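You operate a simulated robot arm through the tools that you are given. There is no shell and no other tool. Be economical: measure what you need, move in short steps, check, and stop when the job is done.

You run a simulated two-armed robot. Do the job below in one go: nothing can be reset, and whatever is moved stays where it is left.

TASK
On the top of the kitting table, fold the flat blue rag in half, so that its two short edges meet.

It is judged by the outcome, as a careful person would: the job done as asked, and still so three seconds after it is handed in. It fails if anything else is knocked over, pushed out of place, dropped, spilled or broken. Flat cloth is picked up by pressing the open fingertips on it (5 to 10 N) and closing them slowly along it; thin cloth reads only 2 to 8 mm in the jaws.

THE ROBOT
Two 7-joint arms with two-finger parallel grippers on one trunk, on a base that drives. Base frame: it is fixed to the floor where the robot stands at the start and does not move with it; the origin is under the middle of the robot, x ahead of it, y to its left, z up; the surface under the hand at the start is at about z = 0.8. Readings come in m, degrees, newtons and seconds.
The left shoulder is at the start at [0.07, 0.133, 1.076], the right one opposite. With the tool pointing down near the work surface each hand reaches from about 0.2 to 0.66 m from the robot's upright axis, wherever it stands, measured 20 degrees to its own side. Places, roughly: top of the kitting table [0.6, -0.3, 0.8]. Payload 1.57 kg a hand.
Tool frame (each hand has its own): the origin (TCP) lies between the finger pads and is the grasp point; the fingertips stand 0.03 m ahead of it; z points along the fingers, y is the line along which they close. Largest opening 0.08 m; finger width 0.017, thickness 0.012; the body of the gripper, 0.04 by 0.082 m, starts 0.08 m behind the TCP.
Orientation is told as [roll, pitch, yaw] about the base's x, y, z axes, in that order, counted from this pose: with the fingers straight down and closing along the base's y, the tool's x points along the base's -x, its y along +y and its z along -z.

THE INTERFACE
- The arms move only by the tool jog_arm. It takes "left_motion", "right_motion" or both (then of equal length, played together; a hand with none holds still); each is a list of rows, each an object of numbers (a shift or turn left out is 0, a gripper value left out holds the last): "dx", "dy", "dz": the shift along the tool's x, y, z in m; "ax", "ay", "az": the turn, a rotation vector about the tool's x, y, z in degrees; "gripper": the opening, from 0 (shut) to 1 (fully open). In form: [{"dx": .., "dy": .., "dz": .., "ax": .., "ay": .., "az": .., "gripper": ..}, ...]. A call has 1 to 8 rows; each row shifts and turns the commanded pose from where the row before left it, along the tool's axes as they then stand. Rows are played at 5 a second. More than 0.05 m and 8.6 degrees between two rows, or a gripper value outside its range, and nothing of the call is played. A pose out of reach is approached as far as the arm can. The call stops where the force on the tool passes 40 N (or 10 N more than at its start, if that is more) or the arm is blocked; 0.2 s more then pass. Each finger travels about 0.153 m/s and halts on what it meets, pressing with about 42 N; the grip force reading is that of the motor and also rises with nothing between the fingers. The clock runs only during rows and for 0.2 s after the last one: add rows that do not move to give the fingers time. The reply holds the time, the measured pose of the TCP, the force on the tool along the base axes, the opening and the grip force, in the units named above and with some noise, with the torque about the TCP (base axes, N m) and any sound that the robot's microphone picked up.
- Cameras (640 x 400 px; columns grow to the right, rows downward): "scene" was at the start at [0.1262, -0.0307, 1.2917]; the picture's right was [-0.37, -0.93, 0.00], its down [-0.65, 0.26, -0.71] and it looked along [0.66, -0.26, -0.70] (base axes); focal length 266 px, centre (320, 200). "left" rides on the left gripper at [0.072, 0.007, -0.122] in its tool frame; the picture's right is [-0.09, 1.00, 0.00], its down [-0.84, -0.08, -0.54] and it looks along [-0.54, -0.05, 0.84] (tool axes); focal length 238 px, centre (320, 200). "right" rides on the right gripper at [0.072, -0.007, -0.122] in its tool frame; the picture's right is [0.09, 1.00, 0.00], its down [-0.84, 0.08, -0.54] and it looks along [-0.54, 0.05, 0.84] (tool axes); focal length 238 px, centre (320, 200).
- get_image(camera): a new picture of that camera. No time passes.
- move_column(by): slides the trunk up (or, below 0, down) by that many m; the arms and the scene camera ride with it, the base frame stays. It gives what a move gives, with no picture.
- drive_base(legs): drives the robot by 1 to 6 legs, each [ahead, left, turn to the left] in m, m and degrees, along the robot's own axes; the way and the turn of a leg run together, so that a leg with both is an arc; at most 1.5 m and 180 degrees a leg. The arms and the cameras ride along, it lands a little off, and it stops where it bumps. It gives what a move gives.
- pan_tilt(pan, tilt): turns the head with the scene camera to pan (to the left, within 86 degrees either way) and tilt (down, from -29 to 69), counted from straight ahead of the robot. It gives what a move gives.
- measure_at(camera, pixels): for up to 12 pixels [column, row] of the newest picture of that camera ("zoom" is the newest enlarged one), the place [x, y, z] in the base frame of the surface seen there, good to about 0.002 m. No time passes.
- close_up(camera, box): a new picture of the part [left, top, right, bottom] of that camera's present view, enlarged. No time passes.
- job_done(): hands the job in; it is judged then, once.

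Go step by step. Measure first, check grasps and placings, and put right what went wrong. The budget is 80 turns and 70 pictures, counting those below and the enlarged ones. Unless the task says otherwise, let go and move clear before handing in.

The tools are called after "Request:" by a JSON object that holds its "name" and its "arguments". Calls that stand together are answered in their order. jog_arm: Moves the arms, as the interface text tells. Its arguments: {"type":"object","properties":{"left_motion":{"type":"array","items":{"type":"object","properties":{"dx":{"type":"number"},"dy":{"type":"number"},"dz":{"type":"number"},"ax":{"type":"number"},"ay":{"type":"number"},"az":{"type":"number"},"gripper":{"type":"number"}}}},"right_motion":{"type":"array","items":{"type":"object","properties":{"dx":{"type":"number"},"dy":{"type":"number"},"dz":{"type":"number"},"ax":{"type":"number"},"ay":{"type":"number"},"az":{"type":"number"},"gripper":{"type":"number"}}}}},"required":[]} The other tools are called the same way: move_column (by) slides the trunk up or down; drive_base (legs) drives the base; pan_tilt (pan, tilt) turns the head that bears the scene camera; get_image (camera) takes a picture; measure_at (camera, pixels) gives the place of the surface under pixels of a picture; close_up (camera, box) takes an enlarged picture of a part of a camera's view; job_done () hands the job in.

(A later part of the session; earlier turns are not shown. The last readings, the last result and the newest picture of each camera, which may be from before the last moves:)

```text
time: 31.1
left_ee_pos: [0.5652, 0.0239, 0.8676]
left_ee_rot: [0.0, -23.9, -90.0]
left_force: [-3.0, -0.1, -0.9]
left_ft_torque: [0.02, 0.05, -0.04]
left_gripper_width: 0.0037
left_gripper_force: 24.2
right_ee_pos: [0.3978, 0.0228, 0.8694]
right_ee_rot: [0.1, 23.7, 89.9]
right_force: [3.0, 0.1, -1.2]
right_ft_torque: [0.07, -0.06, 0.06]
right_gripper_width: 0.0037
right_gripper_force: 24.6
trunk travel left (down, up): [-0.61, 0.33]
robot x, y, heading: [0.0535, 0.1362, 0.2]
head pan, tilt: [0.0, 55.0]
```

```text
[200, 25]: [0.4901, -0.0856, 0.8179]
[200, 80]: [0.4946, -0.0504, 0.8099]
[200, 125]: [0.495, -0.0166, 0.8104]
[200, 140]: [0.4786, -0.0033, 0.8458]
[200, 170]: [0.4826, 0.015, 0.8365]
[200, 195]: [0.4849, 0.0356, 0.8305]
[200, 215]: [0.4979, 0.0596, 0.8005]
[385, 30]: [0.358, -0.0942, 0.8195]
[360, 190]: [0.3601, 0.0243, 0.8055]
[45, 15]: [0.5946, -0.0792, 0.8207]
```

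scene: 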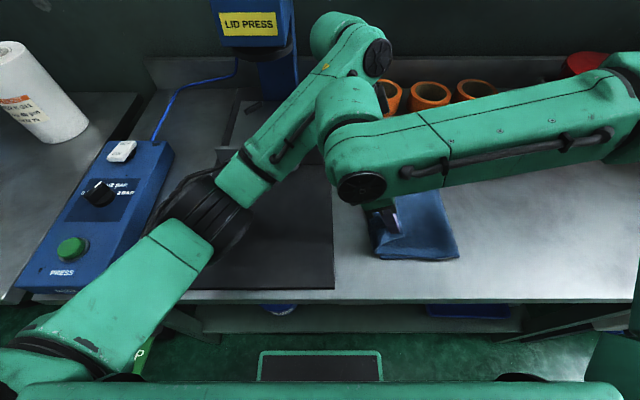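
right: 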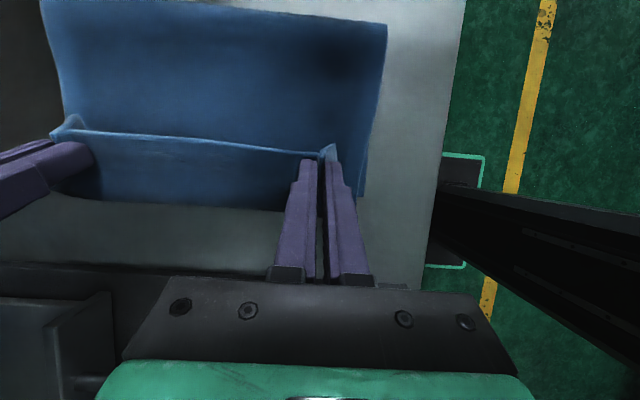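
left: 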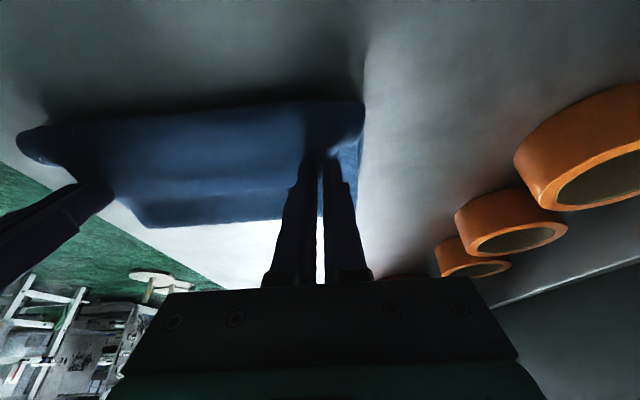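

The bend has crept to y ≈ -0.085 instead of -0.144, because the belly eats length. I move the hands back 5 cm so the bend rolls back before I lay the edge down.

Request:
{"name": "drive_base", "arguments": {"legs": [[0, -0.05, 0]]}}

Request:
{"name": "get_image", "arguments": {"camera": "right"}}

Request:
{"name": "measure_at", "arguments": {"camera": "right", "pixels": [[200, 60], [200, 80], [200, 100], [200, 125], [200, 140], [200, 170], [200, 195], [200, 215], [200, 230], [360, 190], [350, 230]]}}

```text
time: 32.1
left_ee_pos: [0.5629, -0.0257, 0.867]
left_ee_rot: [0.1, -24.0, -90.1]
left_force: [-3.7, -1.0, -0.2]
left_ft_torque: [0.01, 0.06, -0.07]
left_gripper_width: 0.0037
left_gripper_force: 24.9
right_ee_pos: [0.3969, -0.0273, 0.8683]
right_ee_rot: [-0.1, 23.8, 89.8]
right_force: [3.7, 1.0, -0.6]
right_ft_torque: [0.0, -0.08, 0.04]
right_gripper_width: 0.0037
right_gripper_force: 24.7
trunk travel left (down, up): [-0.61, 0.33]
robot x, y, heading: [0.056, 0.0871, 0.1]
head pan, tilt: [0.0, 55.0]
```

```text
42 pictures are left
```

right: 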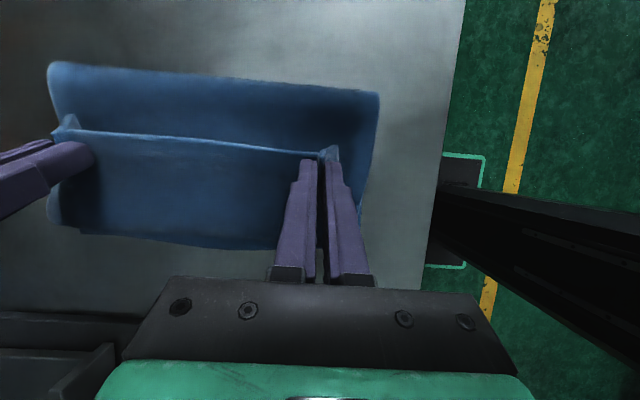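

```text
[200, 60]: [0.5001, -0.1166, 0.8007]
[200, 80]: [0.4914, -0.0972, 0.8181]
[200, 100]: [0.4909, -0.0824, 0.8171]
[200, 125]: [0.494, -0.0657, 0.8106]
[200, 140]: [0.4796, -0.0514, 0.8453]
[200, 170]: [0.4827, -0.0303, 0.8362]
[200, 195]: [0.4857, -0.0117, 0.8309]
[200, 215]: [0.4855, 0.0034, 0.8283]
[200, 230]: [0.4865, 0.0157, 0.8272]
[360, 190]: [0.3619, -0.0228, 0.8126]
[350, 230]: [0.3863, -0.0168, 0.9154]
```

The belly front is now at y ≈ 0.03 and the bend at -0.105: it's a Z with the held flap on top. My plan is to bring the hands back until the bend is near -0.144, pin it with the right hand, and unroll the flap with the left.

Request:
{"name": "drive_base", "arguments": {"legs": [[0, -0.055, 0]]}}

Request:
{"name": "get_image", "arguments": {"camera": "right"}}

Request:
{"name": "measure_at", "arguments": {"camera": "right", "pixels": [[200, 100], [200, 108], [200, 115], [200, 125], [200, 140], [200, 170], [200, 195], [200, 215], [200, 240], [200, 260], [240, 268]]}}

Request:
{"name": "get_image", "arguments": {"camera": "left"}}

```text
time: 33.0
left_ee_pos: [0.5639, -0.0803, 0.8682]
left_ee_rot: [0.0, -24.0, -90.1]
left_force: [-2.9, -1.1, -0.8]
left_ft_torque: [0.04, 0.07, -0.07]
left_gripper_width: 0.0037
left_gripper_force: 24.7
right_ee_pos: [0.3974, -0.081, 0.8684]
right_ee_rot: [0.0, 23.8, 89.9]
right_force: [3.7, -0.5, 0.4]
right_ft_torque: [0.01, -0.09, 0.05]
right_gripper_width: 0.0037
right_gripper_force: 24.7
trunk travel left (down, up): [-0.61, 0.33]
robot x, y, heading: [0.053, 0.0322, -0.0]
head pan, tilt: [0.0, 55.0]
```

```text
41 pictures are left
```

right: 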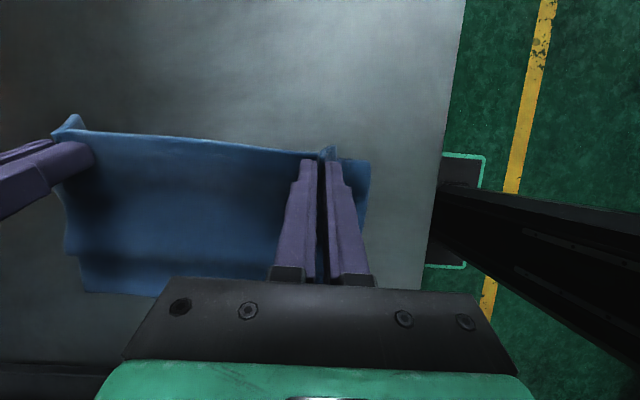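

```text
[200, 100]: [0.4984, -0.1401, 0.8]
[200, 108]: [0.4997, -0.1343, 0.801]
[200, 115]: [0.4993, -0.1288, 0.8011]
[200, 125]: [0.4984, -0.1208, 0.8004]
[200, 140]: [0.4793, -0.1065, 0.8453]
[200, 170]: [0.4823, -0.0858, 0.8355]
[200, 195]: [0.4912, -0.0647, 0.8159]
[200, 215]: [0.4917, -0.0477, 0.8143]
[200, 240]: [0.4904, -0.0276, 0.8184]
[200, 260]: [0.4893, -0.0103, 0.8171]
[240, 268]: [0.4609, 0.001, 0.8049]
```

```text
40 pictures are left
```

left: 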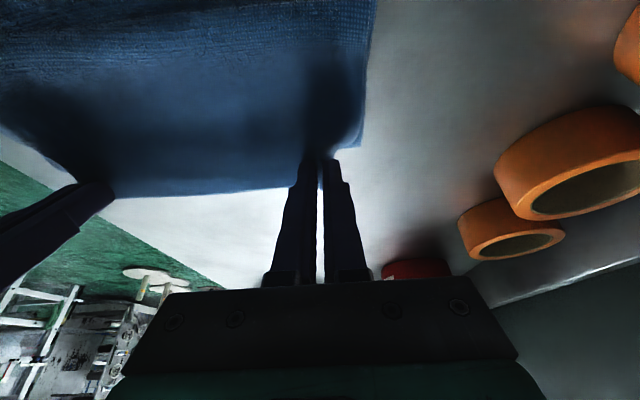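

The bend sits at about -0.11 with a Z-pleat. The cause is that I lowered too early and gave slack. I raise again to pull the upper layer straight, then come over on a taut arc of about 0.16 m radius.

Request:
{"name": "move_column", "arguments": {"by": 0.11}}

Request:
{"name": "get_image", "arguments": {"camera": "right"}}

Request:
{"name": "get_image", "arguments": {"camera": "left"}}

```text
time: 34.4
left_ee_pos: [0.5641, -0.0797, 0.9775]
left_ee_rot: [0.0, -24.0, -90.0]
left_force: [-3.2, -0.3, -0.2]
left_ft_torque: [0.02, 0.02, -0.06]
left_gripper_width: 0.0038
left_gripper_force: 24.5
right_ee_pos: [0.3982, -0.0805, 0.9782]
right_ee_rot: [-0.1, 23.9, 90.0]
right_force: [1.9, -0.1, 0.2]
right_ft_torque: [0.02, -0.06, 0.03]
right_gripper_width: 0.0036
right_gripper_force: 24.5
trunk travel left (down, up): [-0.72, 0.22]
robot x, y, heading: [0.0536, 0.0364, -0.2]
head pan, tilt: [0.0, 55.0]
```

```text
39 pictures are left
```

right: 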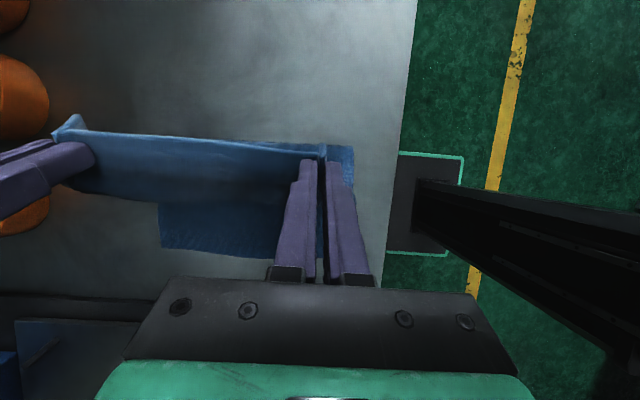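

```text
38 pictures are left
```

left: 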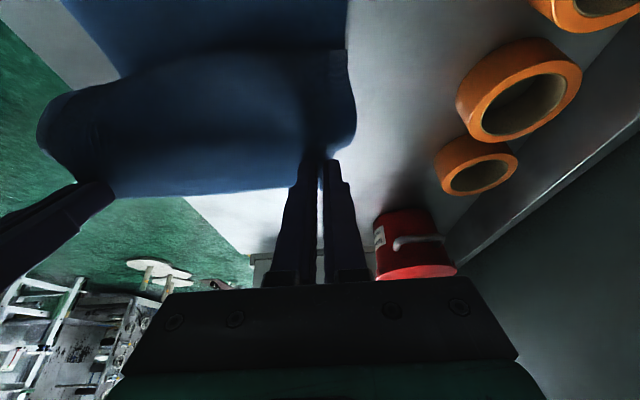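

Request:
{"name": "measure_at", "arguments": {"camera": "left", "pixels": [[200, 180], [200, 150], [200, 110], [200, 80], [200, 58], [200, 30], [200, 5], [340, 30]]}}

Request:
{"name": "measure_at", "arguments": {"camera": "right", "pixels": [[200, 140], [120, 185], [200, 195], [200, 210], [200, 230], [200, 250], [345, 150], [352, 175]]}}

```text
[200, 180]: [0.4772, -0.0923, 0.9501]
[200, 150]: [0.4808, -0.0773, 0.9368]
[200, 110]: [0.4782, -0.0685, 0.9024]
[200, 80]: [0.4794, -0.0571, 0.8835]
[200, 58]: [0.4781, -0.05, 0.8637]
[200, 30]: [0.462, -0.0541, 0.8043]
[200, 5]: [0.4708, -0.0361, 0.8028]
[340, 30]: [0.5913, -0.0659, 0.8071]
```

```text
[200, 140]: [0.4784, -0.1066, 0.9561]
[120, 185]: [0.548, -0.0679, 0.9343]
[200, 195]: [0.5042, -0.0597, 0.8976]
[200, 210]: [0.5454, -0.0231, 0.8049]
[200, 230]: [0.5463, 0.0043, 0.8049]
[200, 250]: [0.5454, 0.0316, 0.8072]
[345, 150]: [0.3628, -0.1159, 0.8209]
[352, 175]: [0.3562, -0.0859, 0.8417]
```

The belly persists low down at (y -0.05, z 0.864), with the bend near -0.12. I go back 4 cm and up 2 cm so the edge stands right above the fold line and the cloth is straightened.

Request:
{"name": "drive_base", "arguments": {"legs": [[0, -0.045, 0]]}}

Request:
{"name": "move_column", "arguments": {"by": 0.018}}

Request:
{"name": "get_image", "arguments": {"camera": "left"}}

Request:
{"name": "measure_at", "arguments": {"camera": "left", "pixels": [[200, 180], [200, 150], [200, 110], [200, 80], [200, 58], [200, 30], [200, 5], [340, 30], [345, 60], [345, 5]]}}

```text
time: 35.3
left_ee_pos: [0.5636, -0.1221, 0.9785]
left_ee_rot: [0.0, -24.1, -90.0]
left_force: [-3.3, -0.8, 0.2]
left_ft_torque: [-0.03, 0.07, -0.04]
left_gripper_width: 0.0034
left_gripper_force: 24.6
right_ee_pos: [0.398, -0.1223, 0.9783]
right_ee_rot: [-0.1, 24.0, 89.9]
right_force: [4.1, 0.7, -1.0]
right_ft_torque: [0.0, -0.07, 0.07]
right_gripper_width: 0.0036
right_gripper_force: 25.0
trunk travel left (down, up): [-0.72, 0.22]
robot x, y, heading: [0.0541, -0.0072, -0.1]
head pan, tilt: [0.0, 55.0]
```

```text
time: 36.0
left_ee_pos: [0.5635, -0.1244, 0.9956]
left_ee_rot: [-0.2, -24.0, -90.0]
left_force: [-1.9, -0.6, 0.1]
left_ft_torque: [0.01, 0.03, -0.04]
left_gripper_width: 0.0038
left_gripper_force: 24.3
right_ee_pos: [0.3985, -0.1243, 0.9977]
right_ee_rot: [0.0, 23.8, 90.0]
right_force: [3.3, -0.6, 0.3]
right_ft_torque: [0.01, -0.05, -0.01]
right_gripper_width: 0.0035
right_gripper_force: 24.5
trunk travel left (down, up): [-0.738, 0.202]
robot x, y, heading: [0.0548, -0.0095, 0.0]
head pan, tilt: [0.0, 55.0]
```

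```text
37 pictures are left
```

left: 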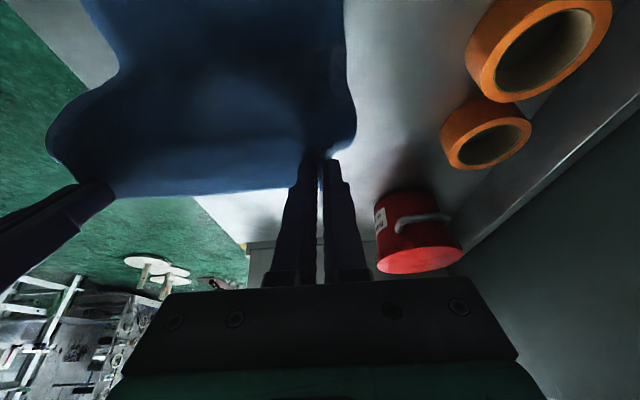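

```text
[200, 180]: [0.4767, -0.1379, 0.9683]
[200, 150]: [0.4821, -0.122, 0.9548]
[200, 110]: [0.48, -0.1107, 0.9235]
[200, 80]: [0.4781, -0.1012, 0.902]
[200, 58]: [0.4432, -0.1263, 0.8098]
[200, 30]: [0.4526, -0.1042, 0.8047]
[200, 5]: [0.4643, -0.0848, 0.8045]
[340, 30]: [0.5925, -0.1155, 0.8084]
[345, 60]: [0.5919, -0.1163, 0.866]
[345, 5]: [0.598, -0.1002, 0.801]
```

The cloth now hangs almost straight above the fold line. I bring it over on a taut arc in fine alternating steps.

Request:
{"name": "move_column", "arguments": {"by": -0.01}}

Request:
{"name": "drive_base", "arguments": {"legs": [[0, 0.04, 0]]}}

Request:
{"name": "move_column", "arguments": {"by": -0.012}}

Request:
{"name": "drive_base", "arguments": {"legs": [[0, 0.025, 0]]}}

Request:
{"name": "move_column", "arguments": {"by": -0.015}}

Request:
{"name": "drive_base", "arguments": {"legs": [[0, 0.023, 0]]}}

Request:
{"name": "get_image", "arguments": {"camera": "left"}}

Request:
{"name": "measure_at", "arguments": {"camera": "left", "pixels": [[200, 180], [200, 150], [200, 110], [200, 80], [200, 58], [200, 30], [200, 5], [340, 30], [345, 60], [345, 5]]}}

Request:
{"name": "get_image", "arguments": {"camera": "right"}}

Request:
{"name": "measure_at", "arguments": {"camera": "right", "pixels": [[200, 90], [200, 110], [200, 125], [200, 140], [200, 200], [200, 220], [200, 240], [350, 110], [350, 140]]}}

```text
time: 36.6
left_ee_pos: [0.5646, -0.125, 0.9859]
left_ee_rot: [0.0, -24.0, -89.9]
left_force: [-2.9, -0.3, 0.5]
left_ft_torque: [-0.01, 0.03, -0.01]
left_gripper_width: 0.0038
left_gripper_force: 24.8
right_ee_pos: [0.398, -0.1253, 0.9871]
right_ee_rot: [-0.2, 23.8, 89.9]
right_force: [2.8, 0.3, 0.1]
right_ft_torque: [-0.06, -0.05, 0.06]
right_gripper_width: 0.0036
right_gripper_force: 24.7
trunk travel left (down, up): [-0.728, 0.212]
robot x, y, heading: [0.053, -0.0103, -0.1]
head pan, tilt: [0.0, 55.0]
```

```text
time: 37.4
left_ee_pos: [0.5637, -0.0858, 0.9852]
left_ee_rot: [-0.1, -23.7, -90.1]
left_force: [-2.8, -0.9, -0.5]
left_ft_torque: [0.01, 0.04, -0.06]
left_gripper_width: 0.0037
left_gripper_force: 24.5
right_ee_pos: [0.3982, -0.0899, 0.9854]
right_ee_rot: [-0.1, 23.7, 89.8]
right_force: [3.0, -0.1, -0.3]
right_ft_torque: [0.03, -0.07, 0.04]
right_gripper_width: 0.0036
right_gripper_force: 24.5
trunk travel left (down, up): [-0.728, 0.212]
robot x, y, heading: [0.0584, 0.0283, 0.1]
head pan, tilt: [0.0, 55.0]
```

```text
time: 38.0
left_ee_pos: [0.5656, -0.0854, 0.9736]
left_ee_rot: [-0.1, -23.9, -90.0]
left_force: [-1.6, 0.3, -0.3]
left_ft_torque: [0.02, 0.06, -0.05]
left_gripper_width: 0.0039
left_gripper_force: 24.5
right_ee_pos: [0.3975, -0.0854, 0.9744]
right_ee_rot: [-0.1, 23.8, 89.8]
right_force: [3.6, 0.5, -0.3]
right_ft_torque: [-0.02, -0.05, 0.03]
right_gripper_width: 0.0038
right_gripper_force: 24.9
trunk travel left (down, up): [-0.716, 0.224]
robot x, y, heading: [0.0546, 0.0226, 0.1]
head pan, tilt: [0.0, 55.0]
```

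```text
time: 38.9
left_ee_pos: [0.5638, -0.0635, 0.9738]
left_ee_rot: [-0.1, -23.8, -90.1]
left_force: [-4.4, 0.0, 0.0]
left_ft_torque: [0.02, 0.04, -0.03]
left_gripper_width: 0.0034
left_gripper_force: 24.2
right_ee_pos: [0.3974, -0.0635, 0.9754]
right_ee_rot: [-0.1, 23.7, 89.9]
right_force: [2.9, 0.0, -0.4]
right_ft_torque: [0.04, -0.04, 0.06]
right_gripper_width: 0.0038
right_gripper_force: 24.5
trunk travel left (down, up): [-0.716, 0.224]
robot x, y, heading: [0.0548, 0.0551, -0.2]
head pan, tilt: [0.0, 55.0]
```

```text
time: 39.5
left_ee_pos: [0.5643, -0.0605, 0.9588]
left_ee_rot: [0.0, -24.0, -90.1]
left_force: [-2.7, 0.1, -0.1]
left_ft_torque: [-0.05, 0.04, -0.01]
left_gripper_width: 0.0038
left_gripper_force: 25.2
right_ee_pos: [0.3987, -0.0617, 0.9602]
right_ee_rot: [-0.1, 23.9, 89.9]
right_force: [2.7, -0.5, 0.3]
right_ft_torque: [0.01, -0.07, 0.02]
right_gripper_width: 0.0037
right_gripper_force: 24.6
trunk travel left (down, up): [-0.701, 0.239]
robot x, y, heading: [0.0567, 0.0519, 0.1]
head pan, tilt: [0.0, 55.0]
```

```text
time: 40.3
left_ee_pos: [0.563, -0.0412, 0.9589]
left_ee_rot: [0.0, -23.7, -90.2]
left_force: [-1.8, -0.2, -0.2]
left_ft_torque: [0.01, 0.04, -0.01]
left_gripper_width: 0.0036
left_gripper_force: 24.2
right_ee_pos: [0.3976, -0.042, 0.9591]
right_ee_rot: [-0.1, 23.7, 89.9]
right_force: [2.6, 0.0, 0.4]
right_ft_torque: [0.02, -0.05, 0.04]
right_gripper_width: 0.0039
right_gripper_force: 24.2
trunk travel left (down, up): [-0.701, 0.239]
robot x, y, heading: [0.0564, 0.0752, -0.1]
head pan, tilt: [0.0, 55.0]
```

```text
36 pictures are left
```

left: 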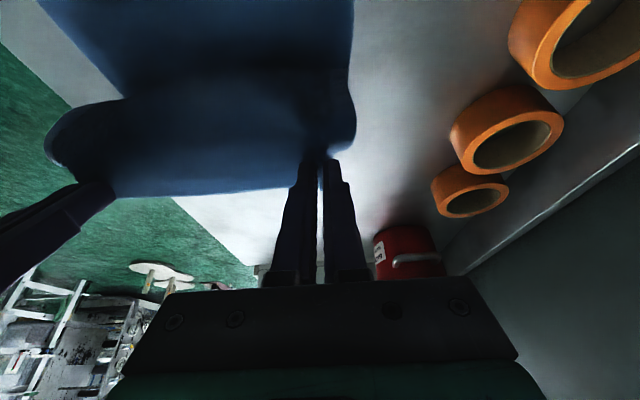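

```text
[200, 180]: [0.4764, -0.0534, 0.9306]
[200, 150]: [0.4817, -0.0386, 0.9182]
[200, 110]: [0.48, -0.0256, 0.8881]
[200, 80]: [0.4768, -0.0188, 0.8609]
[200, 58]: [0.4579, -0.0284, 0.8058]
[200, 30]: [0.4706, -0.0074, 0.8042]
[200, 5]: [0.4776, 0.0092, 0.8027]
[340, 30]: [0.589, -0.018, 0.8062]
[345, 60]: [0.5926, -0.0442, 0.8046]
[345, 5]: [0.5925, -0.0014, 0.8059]
```

```text
35 pictures are left
```

right: 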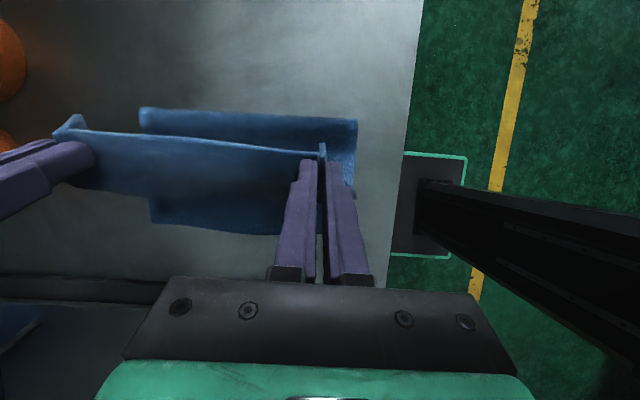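

```text
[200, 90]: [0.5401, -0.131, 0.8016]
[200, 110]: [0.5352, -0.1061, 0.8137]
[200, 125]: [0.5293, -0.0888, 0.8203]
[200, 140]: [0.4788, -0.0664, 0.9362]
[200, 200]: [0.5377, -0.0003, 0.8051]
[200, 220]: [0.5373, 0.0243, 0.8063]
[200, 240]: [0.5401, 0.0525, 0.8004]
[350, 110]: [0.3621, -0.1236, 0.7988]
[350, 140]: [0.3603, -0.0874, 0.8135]
```

The cloth is limp: it hangs from the tips, so pulling over drags the bend (now about -0.11). More finger tilt is needed so the edge lays without a flap. I move the hands back over the fold line relative to the base, giving the right arm room, and tilt a further 21°.

Request:
{"name": "jog_arm", "arguments": {"left_motion": [{"dx": -0.0264, "dz": 0.0022}, {"dx": -0.0264, "dz": 0.0022}, {"dx": -0.0264, "dz": 0.0022}, {"dx": -0.0264, "dz": 0.0022}, {}], "right_motion": [{"dx": 0.0264, "dz": 0.0022}, {"dx": 0.0264, "dz": 0.0022}, {"dx": 0.0264, "dz": 0.0022}, {"dx": 0.0264, "dz": 0.0022}, {}]}}

Request:
{"name": "jog_arm", "arguments": {"left_motion": [{"ay": -5}, {"ay": -5}, {"ay": -5}, {"ay": -6}, {}], "right_motion": [{"ay": 5}, {"ay": 5}, {"ay": 5}, {"ay": 6}, {}]}}

Request:
{"name": "get_image", "arguments": {"camera": "scene"}}

Request:
{"name": "get_image", "arguments": {"camera": "right"}}

```text
time: 41.5
left_ee_pos: [0.5651, -0.1286, 0.9904]
left_ee_rot: [-0.1, -24.1, -90.2]
left_force: [-3.9, -0.4, 0.2]
left_ft_torque: [-0.02, 0.09, -0.06]
left_gripper_width: 0.0037
left_gripper_force: 24.6
left hand out of reach, approached as far as the arm can: row 4
right_ee_pos: [0.397, -0.138, 0.9948]
right_ee_rot: [-0.1, 23.9, 89.9]
right_force: [4.2, -0.4, -0.2]
right_ft_torque: [-0.03, -0.09, 0.08]
right_gripper_width: 0.0038
right_gripper_force: 25.3
trunk travel left (down, up): [-0.701, 0.239]
robot x, y, heading: [0.0521, 0.0739, -0.1]
head pan, tilt: [0.0, 55.0]
```

```text
time: 42.7
left_ee_pos: [0.5626, -0.1292, 0.9907]
left_ee_rot: [0.0, -45.1, -90.3]
left_force: [-3.1, -0.5, 0.4]
left_ft_torque: [-0.02, 0.06, -0.03]
left_gripper_width: 0.0036
left_gripper_force: 24.2
right_ee_pos: [0.3968, -0.1398, 0.995]
right_ee_rot: [-0.2, 44.9, 89.8]
right_force: [3.9, 0.7, -0.9]
right_ft_torque: [0.0, -0.04, 0.09]
right_gripper_width: 0.0039
right_gripper_force: 24.5
trunk travel left (down, up): [-0.701, 0.239]
robot x, y, heading: [0.0552, 0.0751, -0.2]
head pan, tilt: [0.0, 55.0]
```

```text
34 pictures are left
```

scene: 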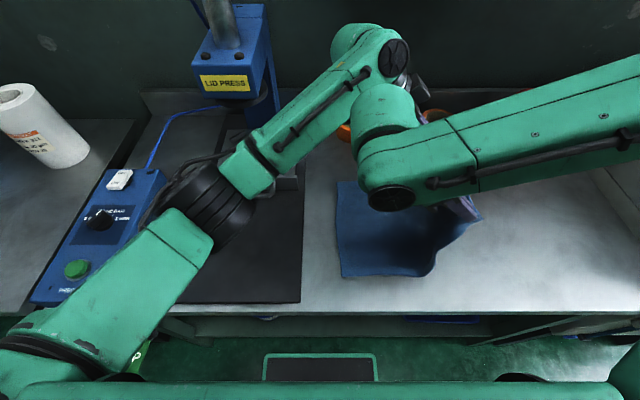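

```text
33 pictures are left
```

right: 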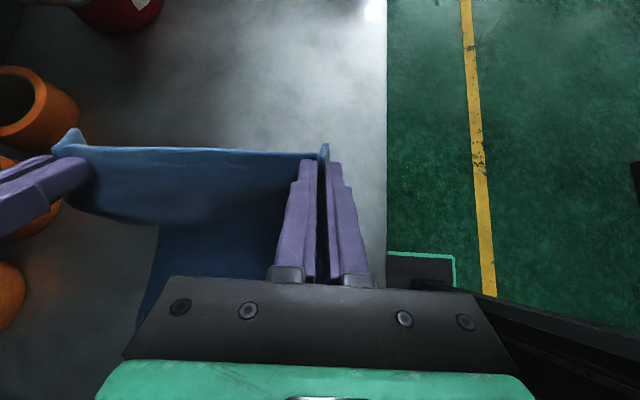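

Tilted 45° without trouble. I level the hands, add 6° more, and then lay the cloth down limp: lower about as much as I advance.

Request:
{"name": "jog_arm", "arguments": {"left_motion": [{"ay": -3}, {"ay": -3}, {}], "right_motion": [{"dx": -0.0099, "dz": -0.0043, "ay": 3}, {"ay": 3}, {}]}}

Request:
{"name": "move_column", "arguments": {"by": -0.035}}

Request:
{"name": "drive_base", "arguments": {"legs": [[0, 0.035, 0]]}}

Request:
{"name": "move_column", "arguments": {"by": -0.03}}

Request:
{"name": "drive_base", "arguments": {"legs": [[0, 0.03, 0]]}}

Request:
{"name": "get_image", "arguments": {"camera": "right"}}

Request:
{"name": "measure_at", "arguments": {"camera": "right", "pixels": [[200, 100], [200, 120], [200, 135], [200, 150], [200, 170], [200, 190], [200, 210], [200, 230], [200, 250], [200, 265]]}}

Request:
{"name": "get_image", "arguments": {"camera": "scene"}}

```text
time: 43.5
left_ee_pos: [0.5625, -0.1293, 0.9913]
left_ee_rot: [0.1, -51.1, -90.2]
left_force: [-5.5, -0.3, -0.5]
left_ft_torque: [-0.02, 0.11, -0.15]
left_gripper_width: 0.0035
left_gripper_force: 24.7
right_ee_pos: [0.3954, -0.1415, 0.9906]
right_ee_rot: [-0.2, 50.9, 89.8]
right_force: [6.2, 1.1, 0.2]
right_ft_torque: [0.03, -0.08, 0.14]
right_gripper_width: 0.0037
right_gripper_force: 24.8
right hand out of reach, approached as far as the arm can: row 2
trunk travel left (down, up): [-0.701, 0.239]
robot x, y, heading: [0.05, 0.0801, -0.1]
head pan, tilt: [0.0, 55.0]
```

```text
time: 44.3
left_ee_pos: [0.5632, -0.13, 0.9558]
left_ee_rot: [0.1, -50.9, -90.2]
left_force: [-7.1, -0.4, -0.2]
left_ft_torque: [0.01, 0.12, -0.15]
left_gripper_width: 0.0041
left_gripper_force: 24.5
right_ee_pos: [0.3953, -0.1416, 0.955]
right_ee_rot: [-0.2, 50.7, 89.7]
right_force: [6.3, 0.6, -1.0]
right_ft_torque: [0.01, -0.1, 0.17]
right_gripper_width: 0.0038
right_gripper_force: 24.4
trunk travel left (down, up): [-0.666, 0.274]
robot x, y, heading: [0.0545, 0.0753, -0.2]
head pan, tilt: [0.0, 55.0]
```

```text
time: 45.1
left_ee_pos: [0.5628, -0.0969, 0.9559]
left_ee_rot: [0.0, -50.9, -90.2]
left_force: [-7.1, -0.2, -0.2]
left_ft_torque: [0.0, 0.11, -0.17]
left_gripper_width: 0.0037
left_gripper_force: 24.8
right_ee_pos: [0.3953, -0.1086, 0.954]
right_ee_rot: [-0.2, 50.6, 89.7]
right_force: [6.4, 1.3, -0.4]
right_ft_torque: [0.03, -0.1, 0.12]
right_gripper_width: 0.0037
right_gripper_force: 24.5
trunk travel left (down, up): [-0.666, 0.274]
robot x, y, heading: [0.0548, 0.1087, -0.5]
head pan, tilt: [0.0, 55.0]
```

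```text
time: 45.9
left_ee_pos: [0.5623, -0.0947, 0.9271]
left_ee_rot: [0.1, -51.2, -90.3]
left_force: [-6.1, -0.2, 0.3]
left_ft_torque: [0.01, 0.09, -0.15]
left_gripper_width: 0.0038
left_gripper_force: 25.2
right_ee_pos: [0.3949, -0.1076, 0.9247]
right_ee_rot: [-0.3, 50.6, 89.7]
right_force: [5.7, 0.2, -0.6]
right_ft_torque: [0.03, -0.1, 0.14]
right_gripper_width: 0.0038
right_gripper_force: 24.8
trunk travel left (down, up): [-0.636, 0.304]
robot x, y, heading: [0.0557, 0.1125, -0.1]
head pan, tilt: [0.0, 55.0]
```

```text
time: 46.7
left_ee_pos: [0.5645, -0.0681, 0.9259]
left_ee_rot: [0.0, -50.9, -90.3]
left_force: [-5.4, -0.1, 0.5]
left_ft_torque: [0.02, 0.1, -0.12]
left_gripper_width: 0.0036
left_gripper_force: 24.5
right_ee_pos: [0.3957, -0.0794, 0.9246]
right_ee_rot: [-0.2, 50.5, 89.6]
right_force: [5.9, 0.4, 0.4]
right_ft_torque: [0.03, -0.06, 0.16]
right_gripper_width: 0.0037
right_gripper_force: 24.5
trunk travel left (down, up): [-0.636, 0.304]
robot x, y, heading: [0.0526, 0.1409, -0.1]
head pan, tilt: [0.0, 55.0]
```

```text
32 pictures are left
```

right: 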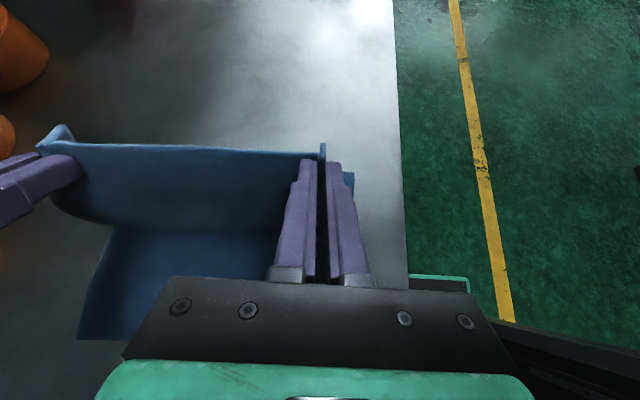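

```text
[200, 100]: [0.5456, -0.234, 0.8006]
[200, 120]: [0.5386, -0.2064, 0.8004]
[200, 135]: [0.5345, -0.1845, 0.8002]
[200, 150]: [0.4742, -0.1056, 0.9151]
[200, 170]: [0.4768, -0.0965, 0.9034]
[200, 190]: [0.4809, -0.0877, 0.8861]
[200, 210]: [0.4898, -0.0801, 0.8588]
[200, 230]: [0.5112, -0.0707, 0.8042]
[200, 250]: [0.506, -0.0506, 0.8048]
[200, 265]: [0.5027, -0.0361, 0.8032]
```

```text
31 pictures are left
```

scene: 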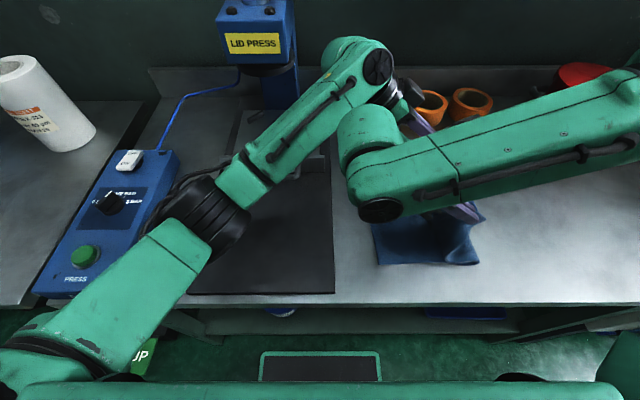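

Much better: the cloth hangs nearly straight, from the edge (-0.106, 0.915) to (-0.08, 0.859). Before I go on +y, I check the left wrist against the press head.

Request:
{"name": "measure_at", "arguments": {"camera": "scene", "pixels": [[378, 65], [345, 45], [395, 95], [300, 120], [290, 65], [298, 30], [245, 12], [225, 55], [270, 110], [410, 95]]}}

Request:
{"name": "get_image", "arguments": {"camera": "left"}}

```text
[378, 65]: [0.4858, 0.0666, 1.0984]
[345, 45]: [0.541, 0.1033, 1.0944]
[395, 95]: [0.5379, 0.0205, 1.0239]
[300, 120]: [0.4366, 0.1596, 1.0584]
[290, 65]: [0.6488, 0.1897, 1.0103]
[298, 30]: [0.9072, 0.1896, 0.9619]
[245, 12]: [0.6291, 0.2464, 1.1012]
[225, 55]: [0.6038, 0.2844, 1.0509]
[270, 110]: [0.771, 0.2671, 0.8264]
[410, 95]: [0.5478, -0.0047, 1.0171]
```

```text
30 pictures are left
```

left: 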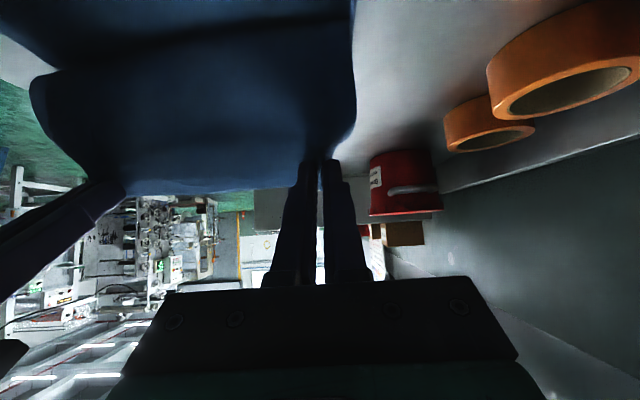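

The left wrist joint (spanning to x ≈ 0.64 and y ≈ 0.14) would hit the press head (x ≥ 0.604, y ≥ 0.19) if I continued 9 cm. I'll keep the grip, unfold again, slide the whole rag about 9 cm to -y, away from the press, and fold there with this better tilt.

Request:
{"name": "drive_base", "arguments": {"legs": [[0, -0.1, 0]]}}

Request:
{"name": "move_column", "arguments": {"by": -0.04}}

Request:
{"name": "drive_base", "arguments": {"legs": [[0, -0.07, 0]]}}

Request:
{"name": "move_column", "arguments": {"by": -0.035}}

Request:
{"name": "drive_base", "arguments": {"legs": [[0, -0.03, 0]]}}

Request:
{"name": "get_image", "arguments": {"camera": "scene"}}

Request:
{"name": "get_image", "arguments": {"camera": "left"}}

```text
time: 47.9
left_ee_pos: [0.5618, -0.1667, 0.9254]
left_ee_rot: [-0.2, -51.1, -90.1]
left_force: [-5.9, -1.0, 0.4]
left_ft_torque: [-0.02, 0.11, -0.11]
left_gripper_width: 0.0036
left_gripper_force: 25.1
right_ee_pos: [0.3944, -0.1774, 0.9247]
right_ee_rot: [-0.1, 50.8, 89.8]
right_force: [6.2, 0.5, 0.0]
right_ft_torque: [0.02, -0.06, 0.13]
right_gripper_width: 0.0038
right_gripper_force: 24.3
trunk travel left (down, up): [-0.636, 0.304]
robot x, y, heading: [0.0574, 0.0372, -0.2]
head pan, tilt: [0.0, 55.0]
```

```text
time: 48.7
left_ee_pos: [0.5624, -0.1651, 0.8866]
left_ee_rot: [0.0, -51.1, -90.4]
left_force: [-6.0, -1.1, 0.1]
left_ft_torque: [-0.01, 0.05, -0.08]
left_gripper_width: 0.0036
left_gripper_force: 24.1
right_ee_pos: [0.3943, -0.1776, 0.8853]
right_ee_rot: [-0.3, 50.7, 89.5]
right_force: [5.7, 1.2, 0.4]
right_ft_torque: [0.02, -0.07, 0.14]
right_gripper_width: 0.0036
right_gripper_force: 25.1
trunk travel left (down, up): [-0.596, 0.344]
robot x, y, heading: [0.0569, 0.0407, -0.2]
head pan, tilt: [0.0, 55.0]
```

```text
time: 49.7
left_ee_pos: [0.5631, -0.2364, 0.8855]
left_ee_rot: [-0.1, -50.9, -90.2]
left_force: [-5.8, -0.6, 0.8]
left_ft_torque: [-0.02, 0.08, -0.11]
left_gripper_width: 0.0037
left_gripper_force: 24.7
right_ee_pos: [0.3955, -0.2482, 0.8849]
right_ee_rot: [-0.2, 50.7, 89.7]
right_force: [5.6, -0.1, -0.5]
right_ft_torque: [0.04, -0.09, 0.15]
right_gripper_width: 0.0038
right_gripper_force: 24.8
trunk travel left (down, up): [-0.596, 0.344]
robot x, y, heading: [0.055, -0.0322, 0.0]
head pan, tilt: [0.0, 55.0]
```

```text
time: 50.5
left_ee_pos: [0.5612, -0.2363, 0.852]
left_ee_rot: [0.1, -51.1, -90.1]
left_force: [-5.7, -0.8, 1.1]
left_ft_torque: [-0.02, 0.08, -0.11]
left_gripper_width: 0.0036
left_gripper_force: 23.8
right_ee_pos: [0.395, -0.2477, 0.8504]
right_ee_rot: [-0.3, 50.7, 89.7]
right_force: [5.0, 1.6, 1.0]
right_ft_torque: [0.02, -0.08, 0.14]
right_gripper_width: 0.0035
right_gripper_force: 24.9
trunk travel left (down, up): [-0.561, 0.379]
robot x, y, heading: [0.0523, -0.0272, 0.0]
head pan, tilt: [0.0, 55.0]
```

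```text
time: 51.3
left_ee_pos: [0.562, -0.265, 0.8512]
left_ee_rot: [-0.2, -51.0, -90.2]
left_force: [-5.2, 0.2, 0.3]
left_ft_torque: [0.02, 0.1, -0.1]
left_gripper_width: 0.0037
left_gripper_force: 24.8
right_ee_pos: [0.395, -0.2761, 0.8498]
right_ee_rot: [-0.3, 50.7, 89.7]
right_force: [5.3, 0.6, 1.0]
right_ft_torque: [0.03, -0.06, 0.12]
right_gripper_width: 0.0039
right_gripper_force: 24.5
trunk travel left (down, up): [-0.561, 0.379]
robot x, y, heading: [0.0566, -0.0593, -0.0]
head pan, tilt: [0.0, 55.0]
```

```text
29 pictures are left
```

scene: 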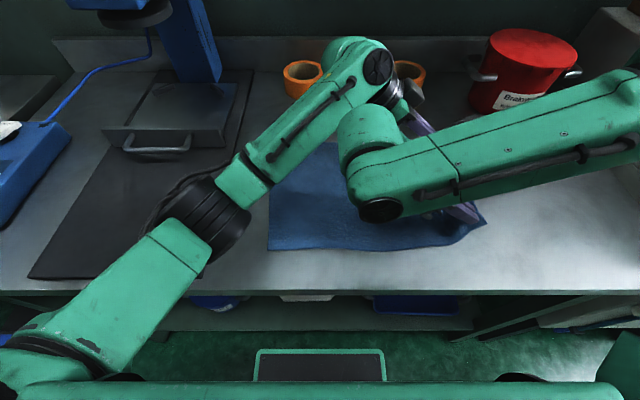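

```text
28 pictures are left
```

left: 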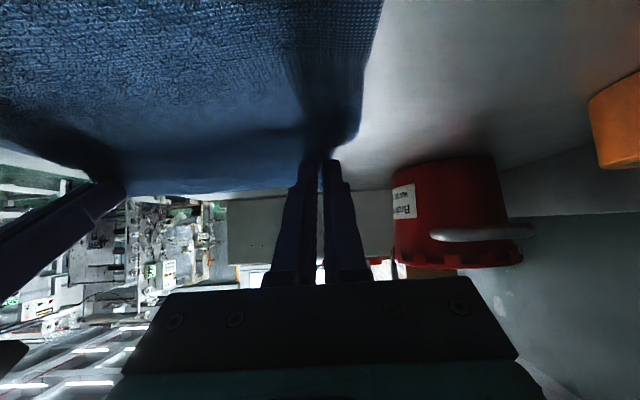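

The rag is unfolded again, held edge near y ≈ -0.30. I check the pot's nearest points before sliding.

Request:
{"name": "measure_at", "arguments": {"camera": "scene", "pixels": [[490, 75], [475, 60], [500, 110], [540, 100], [570, 70], [478, 82], [275, 245], [288, 165]]}}

Request:
{"name": "drive_base", "arguments": {"legs": [[0, -0.06, 0]]}}

Request:
{"name": "get_image", "arguments": {"camera": "scene"}}

```text
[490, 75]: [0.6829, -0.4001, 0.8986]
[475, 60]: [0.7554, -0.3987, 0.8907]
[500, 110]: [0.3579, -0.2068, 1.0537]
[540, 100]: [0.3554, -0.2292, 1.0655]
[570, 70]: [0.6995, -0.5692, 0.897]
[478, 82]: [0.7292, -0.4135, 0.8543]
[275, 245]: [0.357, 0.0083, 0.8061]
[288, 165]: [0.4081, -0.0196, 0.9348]
```

```text
time: 52.3
left_ee_pos: [0.5627, -0.3265, 0.8511]
left_ee_rot: [-0.1, -51.0, -90.1]
left_force: [-4.2, -0.5, -0.5]
left_ft_torque: [0.01, 0.04, -0.13]
left_gripper_width: 0.0038
left_gripper_force: 24.6
right_ee_pos: [0.3961, -0.3374, 0.8505]
right_ee_rot: [-0.2, 50.7, 89.7]
right_force: [5.1, 0.4, 0.6]
right_ft_torque: [0.04, -0.11, 0.1]
right_gripper_width: 0.0038
right_gripper_force: 24.8
trunk travel left (down, up): [-0.561, 0.379]
robot x, y, heading: [0.055, -0.12, -0.2]
head pan, tilt: [0.0, 55.0]
```

```text
27 pictures are left
```

scene: 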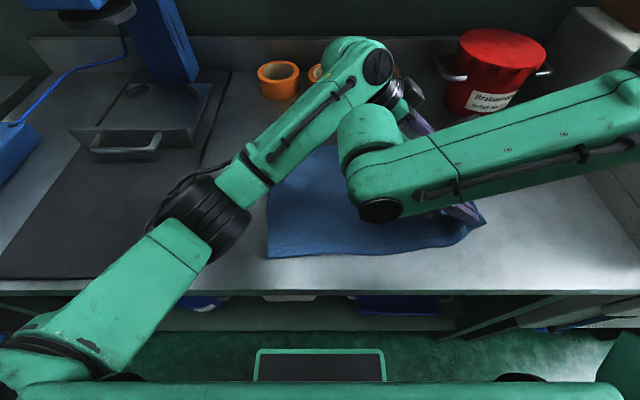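

The rag slides along readily. I go another 5 cm and measure it.

Request:
{"name": "drive_base", "arguments": {"legs": [[0, -0.05, 0]]}}

Request:
{"name": "get_image", "arguments": {"camera": "scene"}}

Request:
{"name": "measure_at", "arguments": {"camera": "scene", "pixels": [[270, 254], [268, 240], [269, 220], [290, 180], [330, 152], [300, 255], [350, 249], [420, 246], [470, 235], [480, 225]]}}

```text
time: 53.2
left_ee_pos: [0.5613, -0.3759, 0.8501]
left_ee_rot: [-0.1, -51.1, -90.2]
left_force: [-4.3, -1.5, 0.1]
left_ft_torque: [0.01, 0.03, -0.05]
left_gripper_width: 0.0037
left_gripper_force: 24.9
right_ee_pos: [0.3954, -0.387, 0.851]
right_ee_rot: [-0.3, 50.7, 89.7]
right_force: [4.9, 0.7, 0.1]
right_ft_torque: [0.06, -0.07, 0.13]
right_gripper_width: 0.0036
right_gripper_force: 24.7
trunk travel left (down, up): [-0.561, 0.379]
robot x, y, heading: [0.0529, -0.1735, -0.1]
head pan, tilt: [0.0, 55.0]
```

```text
26 pictures are left
```

scene: 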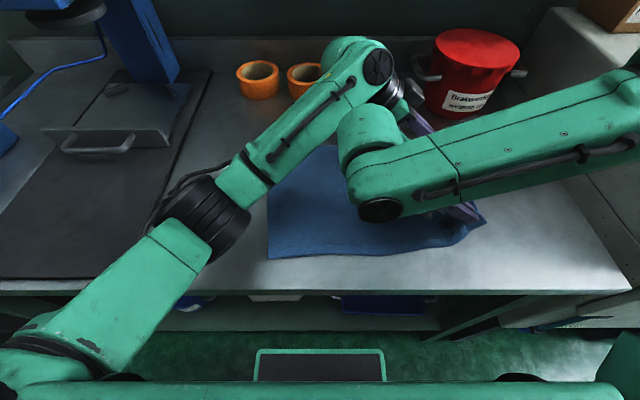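

```text
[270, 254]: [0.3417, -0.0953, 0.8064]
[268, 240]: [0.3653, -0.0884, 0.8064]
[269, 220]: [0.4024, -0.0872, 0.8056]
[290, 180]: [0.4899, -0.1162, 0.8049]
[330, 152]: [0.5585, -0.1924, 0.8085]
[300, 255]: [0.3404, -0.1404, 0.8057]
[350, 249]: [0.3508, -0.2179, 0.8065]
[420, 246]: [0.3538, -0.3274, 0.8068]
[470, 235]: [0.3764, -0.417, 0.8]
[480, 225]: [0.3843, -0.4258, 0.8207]
```

The rag's left edge is now at y ≈ -0.088, with its midline near y ≈ -0.26. I lift along the arc until the edge is above the midline.

Request:
{"name": "move_column", "arguments": {"by": 0.05}}

Request:
{"name": "drive_base", "arguments": {"legs": [[0, 0.035, 0]]}}

Request:
{"name": "move_column", "arguments": {"by": 0.04}}

Request:
{"name": "drive_base", "arguments": {"legs": [[0, 0.05, 0]]}}

Request:
{"name": "move_column", "arguments": {"by": 0.03}}

Request:
{"name": "drive_base", "arguments": {"legs": [[0, 0.075, 0]]}}

Request:
{"name": "get_image", "arguments": {"camera": "right"}}

Request:
{"name": "get_image", "arguments": {"camera": "scene"}}

Request:
{"name": "measure_at", "arguments": {"camera": "scene", "pixels": [[340, 235], [350, 225], [360, 235], [400, 235], [420, 240], [440, 235], [300, 240], [330, 200]]}}

```text
time: 54.1
left_ee_pos: [0.5621, -0.3746, 0.9003]
left_ee_rot: [-0.1, -51.0, -90.1]
left_force: [-3.9, -1.1, -0.1]
left_ft_torque: [0.01, 0.06, -0.12]
left_gripper_width: 0.0035
left_gripper_force: 24.4
right_ee_pos: [0.3958, -0.3871, 0.9006]
right_ee_rot: [-0.2, 50.7, 89.8]
right_force: [3.9, 0.4, -0.5]
right_ft_torque: [0.02, -0.08, 0.09]
right_gripper_width: 0.0036
right_gripper_force: 24.7
trunk travel left (down, up): [-0.611, 0.329]
robot x, y, heading: [0.0538, -0.1737, -0.1]
head pan, tilt: [0.0, 55.0]
```

```text
time: 55.0
left_ee_pos: [0.5615, -0.3409, 0.901]
left_ee_rot: [-0.1, -51.0, -90.1]
left_force: [-4.5, -1.0, 0.0]
left_ft_torque: [0.03, 0.05, -0.15]
left_gripper_width: 0.0037
left_gripper_force: 24.4
right_ee_pos: [0.3944, -0.3535, 0.8994]
right_ee_rot: [-0.3, 50.7, 89.8]
right_force: [4.6, 0.8, -0.7]
right_ft_torque: [0.07, -0.05, 0.11]
right_gripper_width: 0.0037
right_gripper_force: 24.6
trunk travel left (down, up): [-0.611, 0.329]
robot x, y, heading: [0.0533, -0.1335, -0.2]
head pan, tilt: [0.0, 55.0]
```

```text
time: 55.8
left_ee_pos: [0.5617, -0.3423, 0.9409]
left_ee_rot: [-0.2, -51.0, -90.2]
left_force: [-4.1, 0.2, -0.8]
left_ft_torque: [0.0, 0.06, -0.08]
left_gripper_width: 0.0036
left_gripper_force: 24.6
right_ee_pos: [0.3958, -0.3533, 0.9392]
right_ee_rot: [-0.3, 50.7, 89.7]
right_force: [3.7, 0.2, -0.2]
right_ft_torque: [0.02, -0.08, 0.06]
right_gripper_width: 0.0035
right_gripper_force: 24.5
trunk travel left (down, up): [-0.651, 0.289]
robot x, y, heading: [0.0547, -0.1359, 0.0]
head pan, tilt: [0.0, 55.0]
```

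```text
time: 56.8
left_ee_pos: [0.5622, -0.2933, 0.9418]
left_ee_rot: [-0.2, -51.0, -90.3]
left_force: [-4.6, -0.8, 0.5]
left_ft_torque: [-0.01, 0.04, -0.08]
left_gripper_width: 0.004
left_gripper_force: 24.9
right_ee_pos: [0.3947, -0.3041, 0.9393]
right_ee_rot: [-0.2, 50.6, 89.6]
right_force: [4.7, 0.5, 0.2]
right_ft_torque: [0.04, -0.09, 0.12]
right_gripper_width: 0.0037
right_gripper_force: 24.8
trunk travel left (down, up): [-0.651, 0.289]
robot x, y, heading: [0.0543, -0.0825, -0.1]
head pan, tilt: [0.0, 55.0]
```

```text
time: 57.5
left_ee_pos: [0.5622, -0.291, 0.9703]
left_ee_rot: [-0.2, -51.2, -90.4]
left_force: [-4.1, -0.1, 0.7]
left_ft_torque: [0.01, 0.04, -0.09]
left_gripper_width: 0.0037
left_gripper_force: 24.6
right_ee_pos: [0.3943, -0.3028, 0.9705]
right_ee_rot: [-0.2, 50.7, 89.6]
right_force: [4.2, 1.2, 0.0]
right_ft_torque: [0.03, -0.03, 0.08]
right_gripper_width: 0.0037
right_gripper_force: 24.9
trunk travel left (down, up): [-0.681, 0.259]
robot x, y, heading: [0.0564, -0.0873, -0.1]
head pan, tilt: [0.0, 55.0]
```

```text
time: 58.5
left_ee_pos: [0.5622, -0.2182, 0.9707]
left_ee_rot: [-0.2, -50.9, -90.3]
left_force: [-4.6, -0.1, 0.4]
left_ft_torque: [0.0, 0.0, -0.08]
left_gripper_width: 0.004
left_gripper_force: 24.8
right_ee_pos: [0.3945, -0.2291, 0.9696]
right_ee_rot: [-0.2, 50.7, 89.5]
right_force: [3.9, 0.2, -0.4]
right_ft_torque: [-0.03, -0.08, 0.14]
right_gripper_width: 0.0038
right_gripper_force: 24.3
trunk travel left (down, up): [-0.681, 0.259]
robot x, y, heading: [0.0556, -0.0133, -0.4]
head pan, tilt: [0.0, 55.0]
```

```text
25 pictures are left
```

right: 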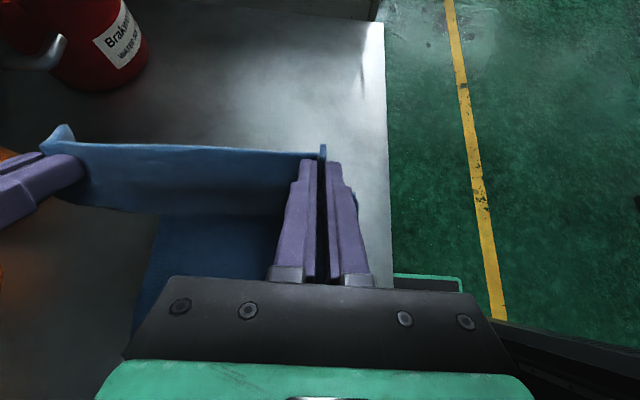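

```text
24 pictures are left
```

scene: 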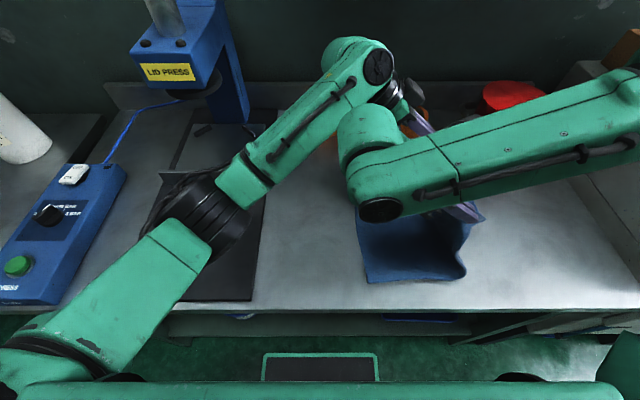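

```text
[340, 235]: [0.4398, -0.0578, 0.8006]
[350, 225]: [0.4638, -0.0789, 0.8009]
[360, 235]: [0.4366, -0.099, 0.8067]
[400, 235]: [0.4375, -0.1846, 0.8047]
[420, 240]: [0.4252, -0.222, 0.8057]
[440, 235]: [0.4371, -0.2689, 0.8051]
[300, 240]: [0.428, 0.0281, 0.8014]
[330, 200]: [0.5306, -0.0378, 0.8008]
```

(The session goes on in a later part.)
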